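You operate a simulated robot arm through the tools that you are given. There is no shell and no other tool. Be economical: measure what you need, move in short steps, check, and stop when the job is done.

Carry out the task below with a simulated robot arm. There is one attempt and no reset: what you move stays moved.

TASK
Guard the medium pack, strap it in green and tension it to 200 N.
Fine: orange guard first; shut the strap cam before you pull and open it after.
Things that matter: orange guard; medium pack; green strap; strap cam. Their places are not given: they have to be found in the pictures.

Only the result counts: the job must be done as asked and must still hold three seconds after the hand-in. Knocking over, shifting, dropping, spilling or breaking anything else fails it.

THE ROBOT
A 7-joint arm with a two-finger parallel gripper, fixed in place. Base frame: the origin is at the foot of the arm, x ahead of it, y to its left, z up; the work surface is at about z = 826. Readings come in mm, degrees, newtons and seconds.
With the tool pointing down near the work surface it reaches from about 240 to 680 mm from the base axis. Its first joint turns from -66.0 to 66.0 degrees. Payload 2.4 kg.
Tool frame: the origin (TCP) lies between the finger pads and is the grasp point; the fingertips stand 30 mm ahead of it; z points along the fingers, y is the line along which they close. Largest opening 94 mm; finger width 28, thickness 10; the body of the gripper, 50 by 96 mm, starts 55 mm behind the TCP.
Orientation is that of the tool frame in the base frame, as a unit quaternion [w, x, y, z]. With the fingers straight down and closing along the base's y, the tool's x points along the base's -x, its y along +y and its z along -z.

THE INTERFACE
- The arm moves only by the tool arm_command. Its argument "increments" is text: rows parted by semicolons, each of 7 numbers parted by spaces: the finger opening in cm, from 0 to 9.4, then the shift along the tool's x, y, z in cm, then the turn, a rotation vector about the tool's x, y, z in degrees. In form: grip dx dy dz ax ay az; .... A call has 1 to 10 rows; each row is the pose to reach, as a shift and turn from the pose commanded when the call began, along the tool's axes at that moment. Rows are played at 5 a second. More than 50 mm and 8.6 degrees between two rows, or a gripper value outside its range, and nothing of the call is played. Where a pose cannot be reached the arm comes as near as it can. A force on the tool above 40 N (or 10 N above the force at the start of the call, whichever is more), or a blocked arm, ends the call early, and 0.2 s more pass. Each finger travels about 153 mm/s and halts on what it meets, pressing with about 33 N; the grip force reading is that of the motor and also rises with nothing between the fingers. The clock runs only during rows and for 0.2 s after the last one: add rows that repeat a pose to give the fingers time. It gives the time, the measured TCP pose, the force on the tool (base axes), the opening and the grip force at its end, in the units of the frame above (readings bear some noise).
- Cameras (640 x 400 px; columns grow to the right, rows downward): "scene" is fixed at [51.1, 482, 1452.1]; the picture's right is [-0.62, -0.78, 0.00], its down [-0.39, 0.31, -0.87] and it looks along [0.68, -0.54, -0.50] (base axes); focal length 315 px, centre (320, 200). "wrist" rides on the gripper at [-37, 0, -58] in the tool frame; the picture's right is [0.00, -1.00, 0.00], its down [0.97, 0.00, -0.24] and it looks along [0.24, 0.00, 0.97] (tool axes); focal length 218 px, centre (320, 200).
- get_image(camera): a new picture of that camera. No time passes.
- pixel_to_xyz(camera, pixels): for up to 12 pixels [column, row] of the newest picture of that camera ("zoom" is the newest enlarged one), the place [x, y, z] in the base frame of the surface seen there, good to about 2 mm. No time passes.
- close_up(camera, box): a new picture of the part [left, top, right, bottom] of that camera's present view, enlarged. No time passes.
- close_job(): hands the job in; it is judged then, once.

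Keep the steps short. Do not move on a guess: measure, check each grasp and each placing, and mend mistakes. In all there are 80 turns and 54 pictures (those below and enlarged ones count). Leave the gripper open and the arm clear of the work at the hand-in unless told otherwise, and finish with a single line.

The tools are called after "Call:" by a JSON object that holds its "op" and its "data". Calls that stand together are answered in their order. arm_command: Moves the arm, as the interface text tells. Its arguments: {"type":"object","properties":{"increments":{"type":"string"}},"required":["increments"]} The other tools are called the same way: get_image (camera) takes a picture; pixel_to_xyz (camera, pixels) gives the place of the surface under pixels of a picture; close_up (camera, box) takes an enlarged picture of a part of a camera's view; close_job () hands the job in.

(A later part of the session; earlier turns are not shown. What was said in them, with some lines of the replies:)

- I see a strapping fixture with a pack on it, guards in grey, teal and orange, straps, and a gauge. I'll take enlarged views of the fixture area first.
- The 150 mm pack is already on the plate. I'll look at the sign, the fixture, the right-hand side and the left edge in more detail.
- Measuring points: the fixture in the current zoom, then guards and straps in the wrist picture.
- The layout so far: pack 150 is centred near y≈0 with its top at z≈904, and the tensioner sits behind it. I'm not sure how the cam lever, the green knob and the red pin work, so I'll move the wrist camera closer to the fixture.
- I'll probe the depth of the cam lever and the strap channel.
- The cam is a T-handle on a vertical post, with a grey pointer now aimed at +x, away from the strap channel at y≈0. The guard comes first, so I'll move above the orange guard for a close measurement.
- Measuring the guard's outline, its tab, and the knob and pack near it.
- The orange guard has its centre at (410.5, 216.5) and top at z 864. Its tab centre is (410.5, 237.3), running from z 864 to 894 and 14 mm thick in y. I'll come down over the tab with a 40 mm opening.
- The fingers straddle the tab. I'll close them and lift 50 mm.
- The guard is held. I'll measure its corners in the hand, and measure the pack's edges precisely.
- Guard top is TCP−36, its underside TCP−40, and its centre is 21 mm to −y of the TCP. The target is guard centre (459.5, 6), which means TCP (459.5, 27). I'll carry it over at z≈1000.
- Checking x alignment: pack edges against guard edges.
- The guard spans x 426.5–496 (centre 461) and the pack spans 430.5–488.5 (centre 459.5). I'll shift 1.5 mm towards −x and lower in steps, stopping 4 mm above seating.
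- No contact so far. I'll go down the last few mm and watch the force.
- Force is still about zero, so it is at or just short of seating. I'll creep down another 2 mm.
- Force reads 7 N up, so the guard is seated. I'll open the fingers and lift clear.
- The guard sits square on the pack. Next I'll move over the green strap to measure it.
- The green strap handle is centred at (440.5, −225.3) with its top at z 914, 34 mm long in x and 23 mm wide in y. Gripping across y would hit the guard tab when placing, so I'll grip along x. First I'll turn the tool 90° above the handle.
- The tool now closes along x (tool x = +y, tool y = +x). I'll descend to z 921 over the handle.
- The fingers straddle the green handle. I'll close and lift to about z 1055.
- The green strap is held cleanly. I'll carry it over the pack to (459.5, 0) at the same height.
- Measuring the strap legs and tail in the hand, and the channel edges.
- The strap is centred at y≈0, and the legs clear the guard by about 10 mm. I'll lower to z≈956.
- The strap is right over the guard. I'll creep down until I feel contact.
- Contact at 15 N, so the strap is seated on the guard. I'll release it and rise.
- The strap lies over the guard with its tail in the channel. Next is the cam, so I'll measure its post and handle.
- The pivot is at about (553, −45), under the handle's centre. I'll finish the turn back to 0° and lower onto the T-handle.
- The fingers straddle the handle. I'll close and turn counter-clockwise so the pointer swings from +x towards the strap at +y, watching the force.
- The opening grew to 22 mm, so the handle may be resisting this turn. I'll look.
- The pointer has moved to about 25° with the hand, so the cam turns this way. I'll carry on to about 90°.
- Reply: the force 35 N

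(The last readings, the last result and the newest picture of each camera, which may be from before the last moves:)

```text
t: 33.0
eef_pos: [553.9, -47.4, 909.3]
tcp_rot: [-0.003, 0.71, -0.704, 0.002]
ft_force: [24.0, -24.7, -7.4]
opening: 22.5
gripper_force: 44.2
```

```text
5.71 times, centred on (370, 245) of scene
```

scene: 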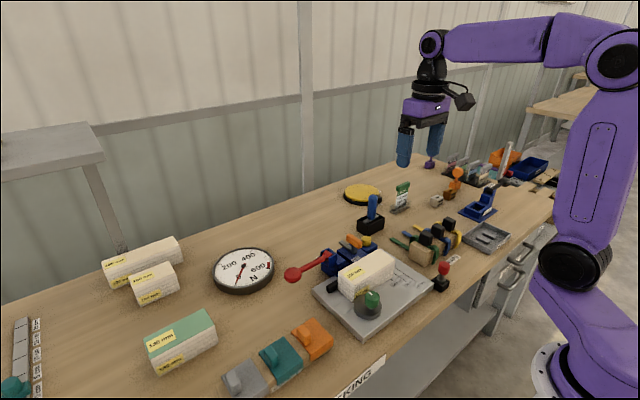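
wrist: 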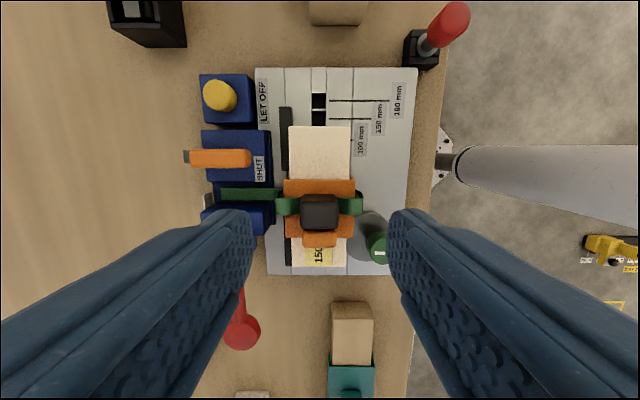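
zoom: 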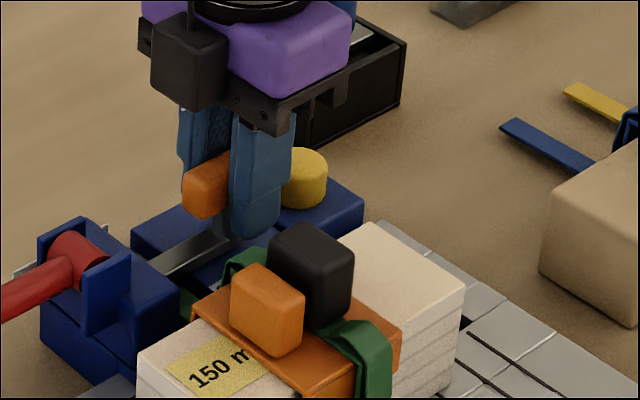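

The pointer now reaches over the strap channel. I'll release, rise and check that it stays.

Call:
{"op": "arm_command", "data": {"increments": "0.8 0 0 0 0 0 0; 5 0 0 0 0 0 0; 5 0 0 0 0 0 0; 5 0 0 -4 0 0 0; 5 0 0 -8.5 0 0 0; 5 0 0 -13 0 0 0; 5 0 0 -13 0 0 0"}}

Call:
{"op": "close_up", "data": {"camera": "scene", "box": [280, 210, 400, 300]}}

```text
t: 34.6
eef_pos: [554.4, -41.1, 1039.8]
tcp_rot: [0.0, 0.712, -0.703, 0.0]
ft_force: [-0.2, 0.3, 0.2]
opening: 49.9
gripper_force: 0.1
```

```text
4.44 times, centred on (340, 255) of scene
```

zoom: 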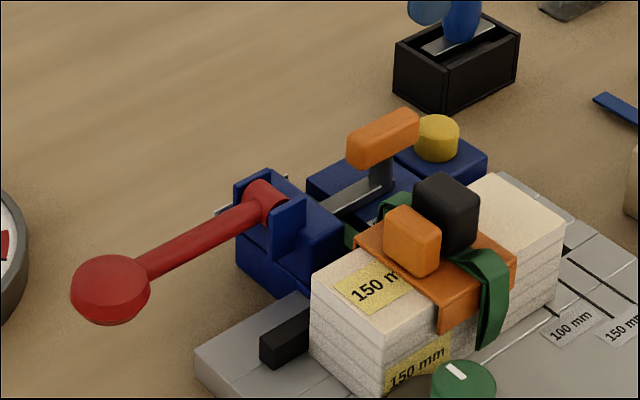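

Call:
{"op": "pixel_to_xyz", "data": {"camera": "zoom", "pixels": [[325, 208], [365, 190], [360, 150], [410, 125], [350, 238], [110, 285], [140, 268], [200, 232], [265, 195], [255, 190], [285, 230], [90, 265]]}}

Call:
{"op": "get_image", "data": {"camera": "wrist"}}

```text
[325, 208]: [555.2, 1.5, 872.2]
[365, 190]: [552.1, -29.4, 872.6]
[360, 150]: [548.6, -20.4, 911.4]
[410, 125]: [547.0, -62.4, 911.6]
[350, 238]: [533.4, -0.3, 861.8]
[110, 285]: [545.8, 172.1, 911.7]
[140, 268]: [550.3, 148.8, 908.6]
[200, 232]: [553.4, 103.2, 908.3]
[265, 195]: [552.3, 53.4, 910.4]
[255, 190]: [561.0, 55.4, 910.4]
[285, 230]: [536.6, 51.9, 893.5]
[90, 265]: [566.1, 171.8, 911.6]
```

```text
13 pictures are left
```

wrist: 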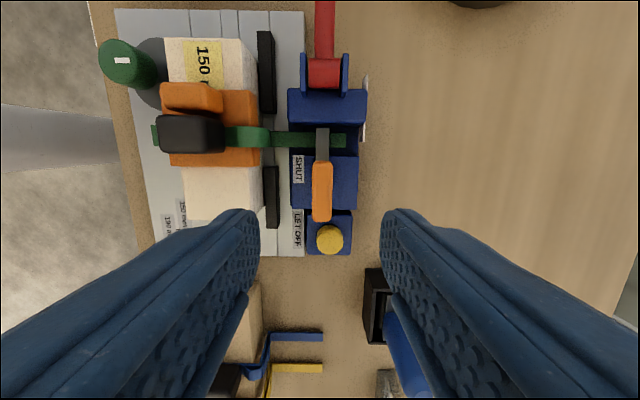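

The cam is shut: the pointer is at 90° over the strap. The red lever hinges about x near (552, 47, ~905), with its knob near (553, 165). I'll move above the knob and measure it before gripping.

Call:
{"op": "arm_command", "data": {"increments": "5 -4.5 0 0 0 0 0; 6.5 -9 0 0 0 0 0; 6.5 -13.5 0 0 0 0 0; 6.5 -18 0 0 0 0 0; 6.5 -20.6 0 0 0 0 0; 6.5 -20.6 0 0 0 0 0"}}

Call:
{"op": "get_image", "data": {"camera": "wrist"}}

```text
t: 36.0
eef_pos: [549.9, 164.0, 1038.7]
tcp_rot: [0.0, 0.713, -0.702, 0.0]
ft_force: [0.0, 0.7, -0.2]
opening: 65.1
gripper_force: 0.0
```

```text
12 pictures are left
```

wrist: 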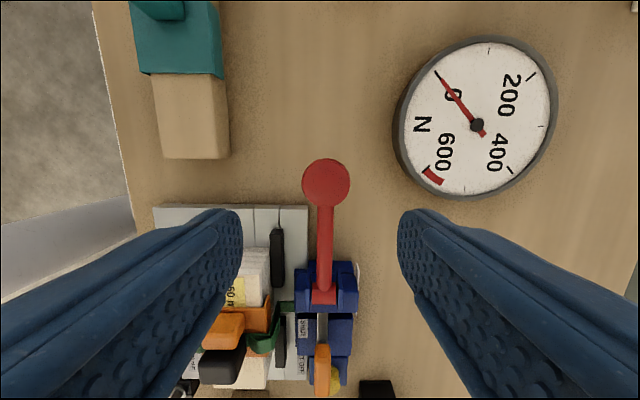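

Call:
{"op": "pixel_to_xyz", "data": {"camera": "wrist", "pixels": [[304, 182], [348, 182], [326, 162], [326, 182], [326, 202], [325, 230], [325, 255], [318, 240], [333, 240], [323, 270], [323, 290], [323, 302]]}}

Call:
{"op": "close_up", "data": {"camera": "scene", "box": [200, 230, 360, 330]}}

```text
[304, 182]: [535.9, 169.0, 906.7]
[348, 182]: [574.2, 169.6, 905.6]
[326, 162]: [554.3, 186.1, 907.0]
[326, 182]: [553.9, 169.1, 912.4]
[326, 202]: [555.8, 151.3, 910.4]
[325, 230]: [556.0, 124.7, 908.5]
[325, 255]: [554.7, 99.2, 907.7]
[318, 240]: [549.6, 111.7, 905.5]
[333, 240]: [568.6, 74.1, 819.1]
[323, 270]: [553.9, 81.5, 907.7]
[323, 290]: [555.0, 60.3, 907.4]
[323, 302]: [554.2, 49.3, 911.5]
```

```text
4.00 times, centred on (280, 280) of scene
```

zoom: 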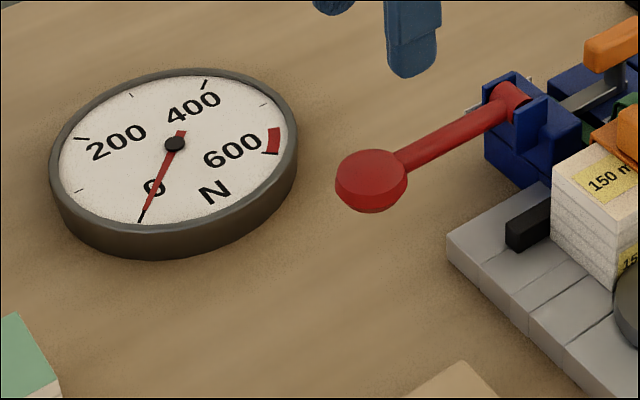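

The knob is a disc about 40 mm across, centred at (554.5, 169) with its top at z 912. The hinge is at about y 49, z 901, so the radius is 120 mm. The gauge reads 0. I'll lower over the knob.

Call:
{"op": "arm_command", "data": {"increments": "6.5 -0.5 -0.45 4 0 0 0; 6.5 -0.5 -0.45 8 0 0 0; 6.5 -0.5 -0.45 12 0 0 0; 6.5 -0.5 -0.45 13.6 0 0 0; 6.5 -0.5 -0.45 13.6 0 0 0; 3 -0.5 -0.45 13.6 0 0 0; 3 -0.5 -0.45 13.6 0 0 0"}}

```text
t: 37.6
eef_pos: [555.1, 167.4, 903.3]
tcp_rot: [-0.001, 0.712, -0.702, 0.0]
ft_force: [7.4, 1.0, -10.0]
opening: 45.3
gripper_force: 44.7
```

The knob is gripped. I'll raise it along the arc in small steps to 15° and see whether it moves freely and what the gauge does.

Call:
{"op": "arm_command", "data": {"increments": "3 0.045 0 -1.04 0 0 0; 3 0.18 0 -2.07 0 0 0; 3 0.41 0 -3.08 0 0 0; 3 0.41 0 -3.08 0 0 0"}}

Call:
{"op": "close_up", "data": {"camera": "scene", "box": [200, 210, 360, 330]}}

```text
t: 38.0
eef_pos: [555.5, 166.5, 904.3]
tcp_rot: [-0.001, 0.712, -0.702, 0.0]
ft_force: [8.9, 4.2, -14.4]
opening: 45.3
gripper_force: 45.3
stopped in row 1: the force on the tool passed its limit (the readings are from after the stop); the commanded pose is now the measured one
```

```text
3.33 times, centred on (280, 270) of scene
```

zoom: 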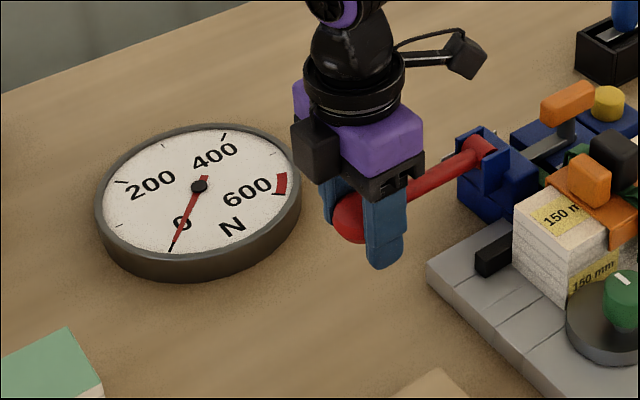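

Going up is blocked (over 40 N) and the gauge is unchanged. I'll test gently downward a few mm.

Call:
{"op": "arm_command", "data": {"increments": "3 0 0 0.3 0 0 0; 3 0 0 0.6 0 0 0; 3 0.02 0 1.0 0 0 0; 3 0.02 0 1.0 0 0 0"}}

```text
t: 39.0
eef_pos: [554.4, 166.1, 895.9]
tcp_rot: [-0.001, 0.712, -0.702, 0.002]
ft_force: [6.4, 2.2, 12.9]
opening: 45.2
gripper_force: 45.2
```

Call:
{"op": "close_up", "data": {"camera": "scene", "box": [200, 210, 360, 330]}}

```text
3.33 times, centred on (280, 270) of scene
```

zoom: 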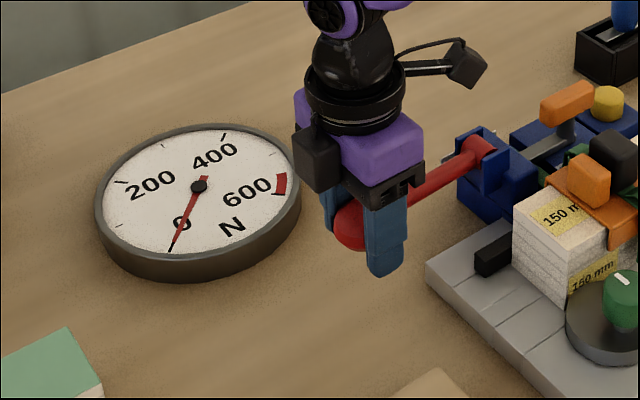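

Call:
{"op": "pixel_to_xyz", "data": {"camera": "zoom", "pixels": [[420, 188], [440, 176], [460, 165], [350, 235], [360, 200], [475, 155]]}}

```text
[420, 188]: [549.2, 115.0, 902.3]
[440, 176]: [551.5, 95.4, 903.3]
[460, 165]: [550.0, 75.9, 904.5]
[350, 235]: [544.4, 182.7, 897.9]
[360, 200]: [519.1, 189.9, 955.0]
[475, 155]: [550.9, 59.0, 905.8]
```

The lever arm now slopes down about 4°, so pulling means pressing the knob down. I'll regrip higher on the knob so the fingertips stay off the table.

Call:
{"op": "arm_command", "data": {"increments": "6.5 0 0 0 0 0 0; 6.5 0 0 0 0 0 0; 6.5 -0.2 0 -1.2 0 0 0; 6.5 -0.2 0 -1.2 0 0 0; 3 -0.2 0 -1.2 0 0 0; 3 -0.2 0 -1.2 0 0 0; 3 -0.2 0 -1.2 0 0 0"}}

Call:
{"op": "close_up", "data": {"camera": "scene", "box": [200, 210, 360, 330]}}

```text
t: 40.5
eef_pos: [553.0, 169.0, 907.4]
tcp_rot: [0.0, 0.712, -0.702, 0.001]
ft_force: [10.5, 1.2, -6.5]
opening: 44.9
gripper_force: 44.9
```

```text
3.33 times, centred on (280, 270) of scene
```

zoom: 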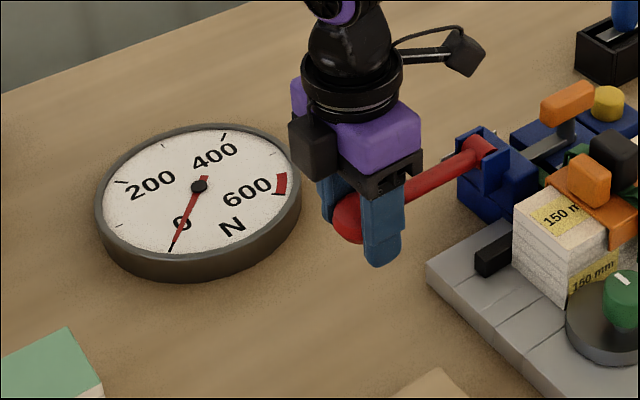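

The lever seems to spring back up by itself. I'll press down along the arc in steps to 15°.

Call:
{"op": "arm_command", "data": {"increments": "3 0.01 0 0.5 0 0 0; 3 0.045 0 1.04 0 0 0; 3 0.1 0 1.55 0 0 0; 3 0.18 0 2.07 0 0 0; 3 0.28 0 2.6 0 0 0; 3 0.41 0 3.08 0 0 0; 3 0.41 0 3.08 0 0 0"}}

Call:
{"op": "close_up", "data": {"camera": "scene", "box": [200, 210, 360, 330]}}

```text
t: 42.1
eef_pos: [555.1, 164.7, 876.2]
tcp_rot: [-0.002, 0.712, -0.702, 0.002]
ft_force: [10.4, 1.4, 13.9]
opening: 45.1
gripper_force: 44.8
```

```text
3.33 times, centred on (280, 270) of scene
```

zoom: 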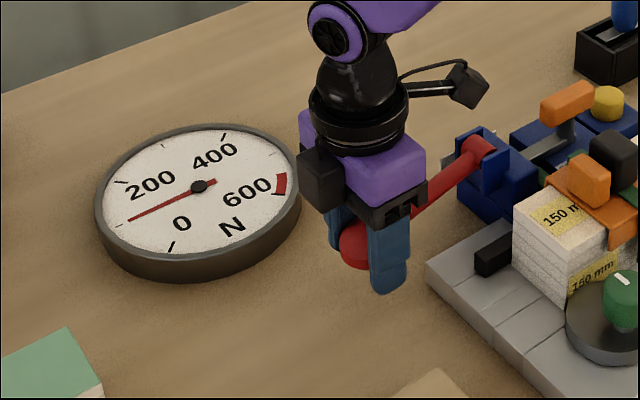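

The gauge reads about 105 N at about 15°. I'll let the lever back up and check whether the tension holds, as a ratchet would.

Call:
{"op": "arm_command", "data": {"increments": "3 -0.13 0 -0.5 0 0 0; 3 -0.23 0 -1.0 0 0 0; 3 -0.31 0 -1.5 0 0 0; 3 -0.36 0 -2.0 0 0 0; 3 -0.4 0 -2.5 0 0 0; 3 -0.41 0 -3 0 0 0; 3 -0.41 0 -3 0 0 0"}}

Call:
{"op": "close_up", "data": {"camera": "scene", "box": [200, 210, 360, 330]}}

```text
t: 43.8
eef_pos: [554.8, 168.0, 905.9]
tcp_rot: [0.0, 0.712, -0.702, 0.0]
ft_force: [14.2, 0.3, -11.6]
opening: 44.8
gripper_force: 45.0
```

```text
3.33 times, centred on (280, 270) of scene
```

zoom: 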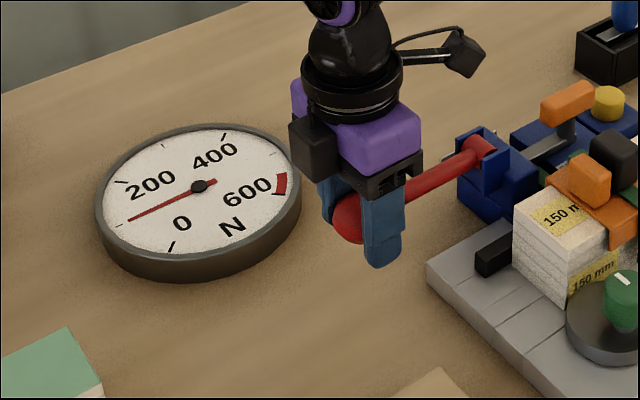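

It holds at about 100 N: the needle lines up with the 100 tick. A second stroke of nearly equal size should bring about 200 N. I'll go slightly short and check.

Call:
{"op": "arm_command", "data": {"increments": "3 0.01 0 0.5 0 0 0; 3 0.045 0 1.0 0 0 0; 3 0.1 0 1.5 0 0 0; 3 0.18 0 2.0 0 0 0; 3 0.26 0 2.4 0 0 0; 3 0.33 0 2.7 0 0 0; 3 0.33 0 2.7 0 0 0"}}

Call:
{"op": "close_up", "data": {"camera": "scene", "box": [210, 235, 280, 300]}}

```text
t: 45.4
eef_pos: [554.7, 166.8, 879.8]
tcp_rot: [-0.001, 0.712, -0.702, 0.001]
ft_force: [13.1, -1.2, 13.4]
opening: 45.4
gripper_force: 44.2
```

```text
6.15 times, centred on (245, 268) of scene
```

zoom: 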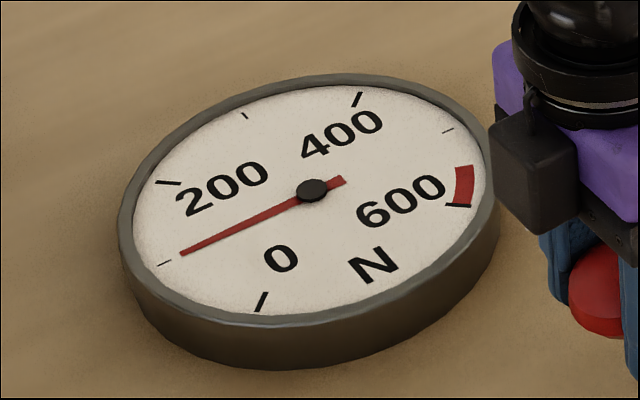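

Still 100 N at 26 mm of travel, so the tension steps up only near the full stroke. I'll continue to the earlier bottom and check.

Call:
{"op": "arm_command", "data": {"increments": "3 0.04 0 0.15 0 0 0; 3 0.08 0 0.32 0 0 0; 3 0.08 0 0.32 0 0 0"}}

Call:
{"op": "close_up", "data": {"camera": "scene", "box": [210, 235, 280, 300]}}

```text
t: 46.1
eef_pos: [555.6, 164.8, 876.7]
tcp_rot: [-0.001, 0.712, -0.702, 0.001]
ft_force: [13.0, -1.0, 15.4]
opening: 45.2
gripper_force: 45.4
```

```text
6.15 times, centred on (245, 268) of scene
```

zoom: 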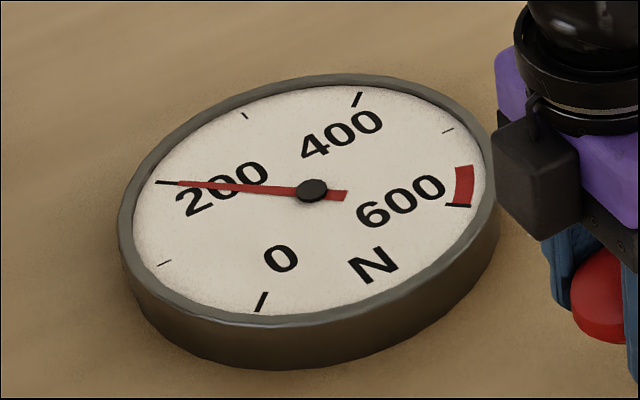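

The gauge now reads exactly 200 N. I'll bring the lever back to rest, open the fingers and rise.

Call:
{"op": "arm_command", "data": {"increments": "3 -0.13 0 -0.5 0 0 0; 3 -0.23 0 -1.0 0 0 0; 3 -0.31 0 -1.5 0 0 0; 3 -0.36 0 -2.0 0 0 0; 3 -0.4 0 -2.5 0 0 0; 3 -0.41 0 -3 0 0 0; 6.5 -0.41 0 -3 0 0 0; 6.5 -0.41 0 -3 0 0 0; 6.5 -0.41 0 -7 0 0 0; 6.5 -0.41 0 -11.5 0 0 0"}}

```text
t: 48.4
eef_pos: [556.4, 169.3, 993.5]
tcp_rot: [0.0, 0.712, -0.702, 0.0]
ft_force: [-0.4, 0.4, 0.4]
opening: 64.9
gripper_force: 0.1
```

Next I'll go back above the cam handle at (553, −45).

Call:
{"op": "arm_command", "data": {"increments": "6 4.5 0.1 -2 0 0 0; 6 9 0.25 -2 0 0 0; 5 13.5 0.4 -2 0 0 0; 5 18 0.5 -2 0 0 0; 5 21.4 0.64 -2 0 0 0; 5 21.4 0.64 2 0 0 0; 5 21.4 0.64 2 0 0 0"}}

```text
t: 50.0
eef_pos: [549.9, -46.1, 971.1]
tcp_rot: [0.001, 0.712, -0.702, 0.0]
ft_force: [0.0, -0.1, 0.2]
opening: 50.2
gripper_force: 0.1
```

Shifting 3 mm in x and lowering onto the handle, then closing.

Call:
{"op": "arm_command", "data": {"increments": "5 0 -0.3 2 0 0 0; 5 0 -0.3 4.5 0 0 0; 5 0 -0.3 6.2 0 0 0; 5 0 -0.3 6.2 0 0 0; 0.8 0 -0.3 6.2 0 0 0; 0.8 0 -0.3 6.2 0 0 0"}}

```text
t: 51.4
eef_pos: [554.6, -45.8, 909.4]
tcp_rot: [-0.001, 0.711, -0.703, 0.001]
ft_force: [9.8, -0.2, -7.1]
opening: 22.5
gripper_force: 44.2
```

Gripped at a 22.5 mm opening, as before. I'll turn back clockwise (+) to open the cam.

Call:
{"op": "arm_command", "data": {"increments": "0.8 0 0 0 0 0 8.5; 0.8 0 0 0 0 0 17; 0.8 0 0 0 0 0 25.5; 0.8 0 0 0 0 0 34; 0.8 0 0 0 0 0 42.5; 0.8 0 0 0 0 0 51; 0.8 0 0 0 0 0 59.5; 0.8 0 0 0 0 0 68; 0.8 0 0 0 0 0 76.5; 0.8 0 0 0 0 0 85"}}

Call:
{"op": "arm_command", "data": {"increments": "0.8 0 0 0 0 0 5.5; 0.8 0 0 0 0 0 5.5; 5 0 0 0 0 0 5.5; 5 0 0 0 0 0 5.5; 5 0 0 -4 0 0 5.5; 5 0 0 -8 0 0 5.5; 5 0 0 -12 0 0 5.5; 5 0 0 -15 0 0 5.5"}}

Call:
{"op": "close_up", "data": {"camera": "scene", "box": [200, 205, 440, 345]}}

```text
t: 53.5
eef_pos: [554.6, -46.3, 909.3]
tcp_rot: [0.0, -0.048, 0.999, 0.0]
ft_force: [18.8, -2.0, -6.3]
opening: 22.2
gripper_force: 44.5
```

```text
t: 55.4
eef_pos: [553.9, -43.9, 1060.4]
tcp_rot: [-0.001, -0.003, 1.0, -0.001]
ft_force: [-0.1, 0.4, 0.0]
opening: 50.2
gripper_force: 0.1
```

```text
2.67 times, centred on (320, 275) of scene
```

zoom: 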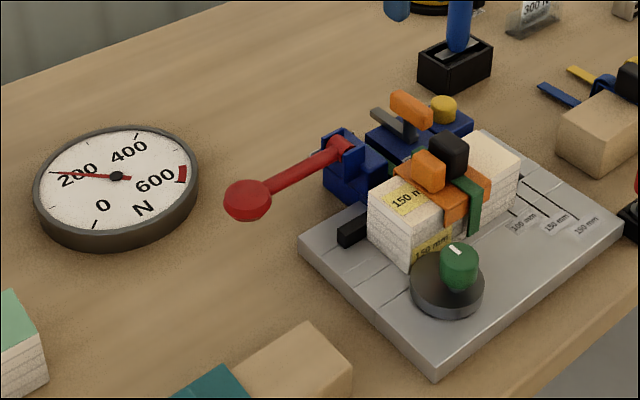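

The gauge still reads 200 N and the cam pointer is back towards +x. I'll check its angle.

Call:
{"op": "pixel_to_xyz", "data": {"camera": "zoom", "pixels": [[376, 113], [400, 130], [398, 98], [425, 120], [450, 140], [425, 165]]}}

Call:
{"op": "close_up", "data": {"camera": "scene", "box": [210, 235, 280, 300]}}

```text
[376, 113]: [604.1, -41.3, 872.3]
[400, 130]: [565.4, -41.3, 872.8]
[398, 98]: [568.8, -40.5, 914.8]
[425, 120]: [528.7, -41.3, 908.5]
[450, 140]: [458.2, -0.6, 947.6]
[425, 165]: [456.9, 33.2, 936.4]
```

```text
6.15 times, centred on (245, 268) of scene
```

zoom: 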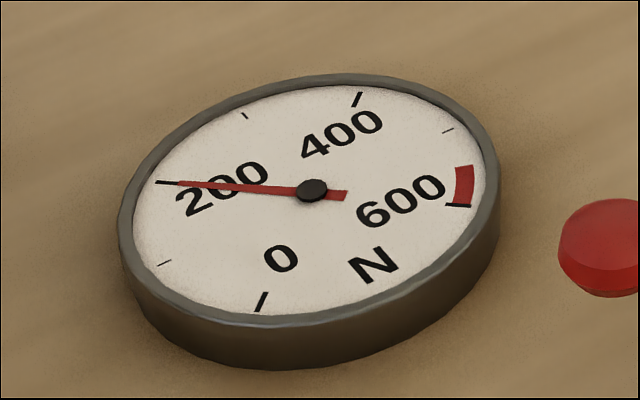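

The gauge is on the 200 mark, the cam is fully open at 0°, and the guard and strap are in place. The arm is clear with the gripper open, so I'm handing in.

Call:
{"op": "close_job", "data": {}}

```text
The job is handed in.
```

The 150 mm pack has the orange guard on and the green strap over it at 200 N, with the cam shut for the pull and open again now; the job is handed in.
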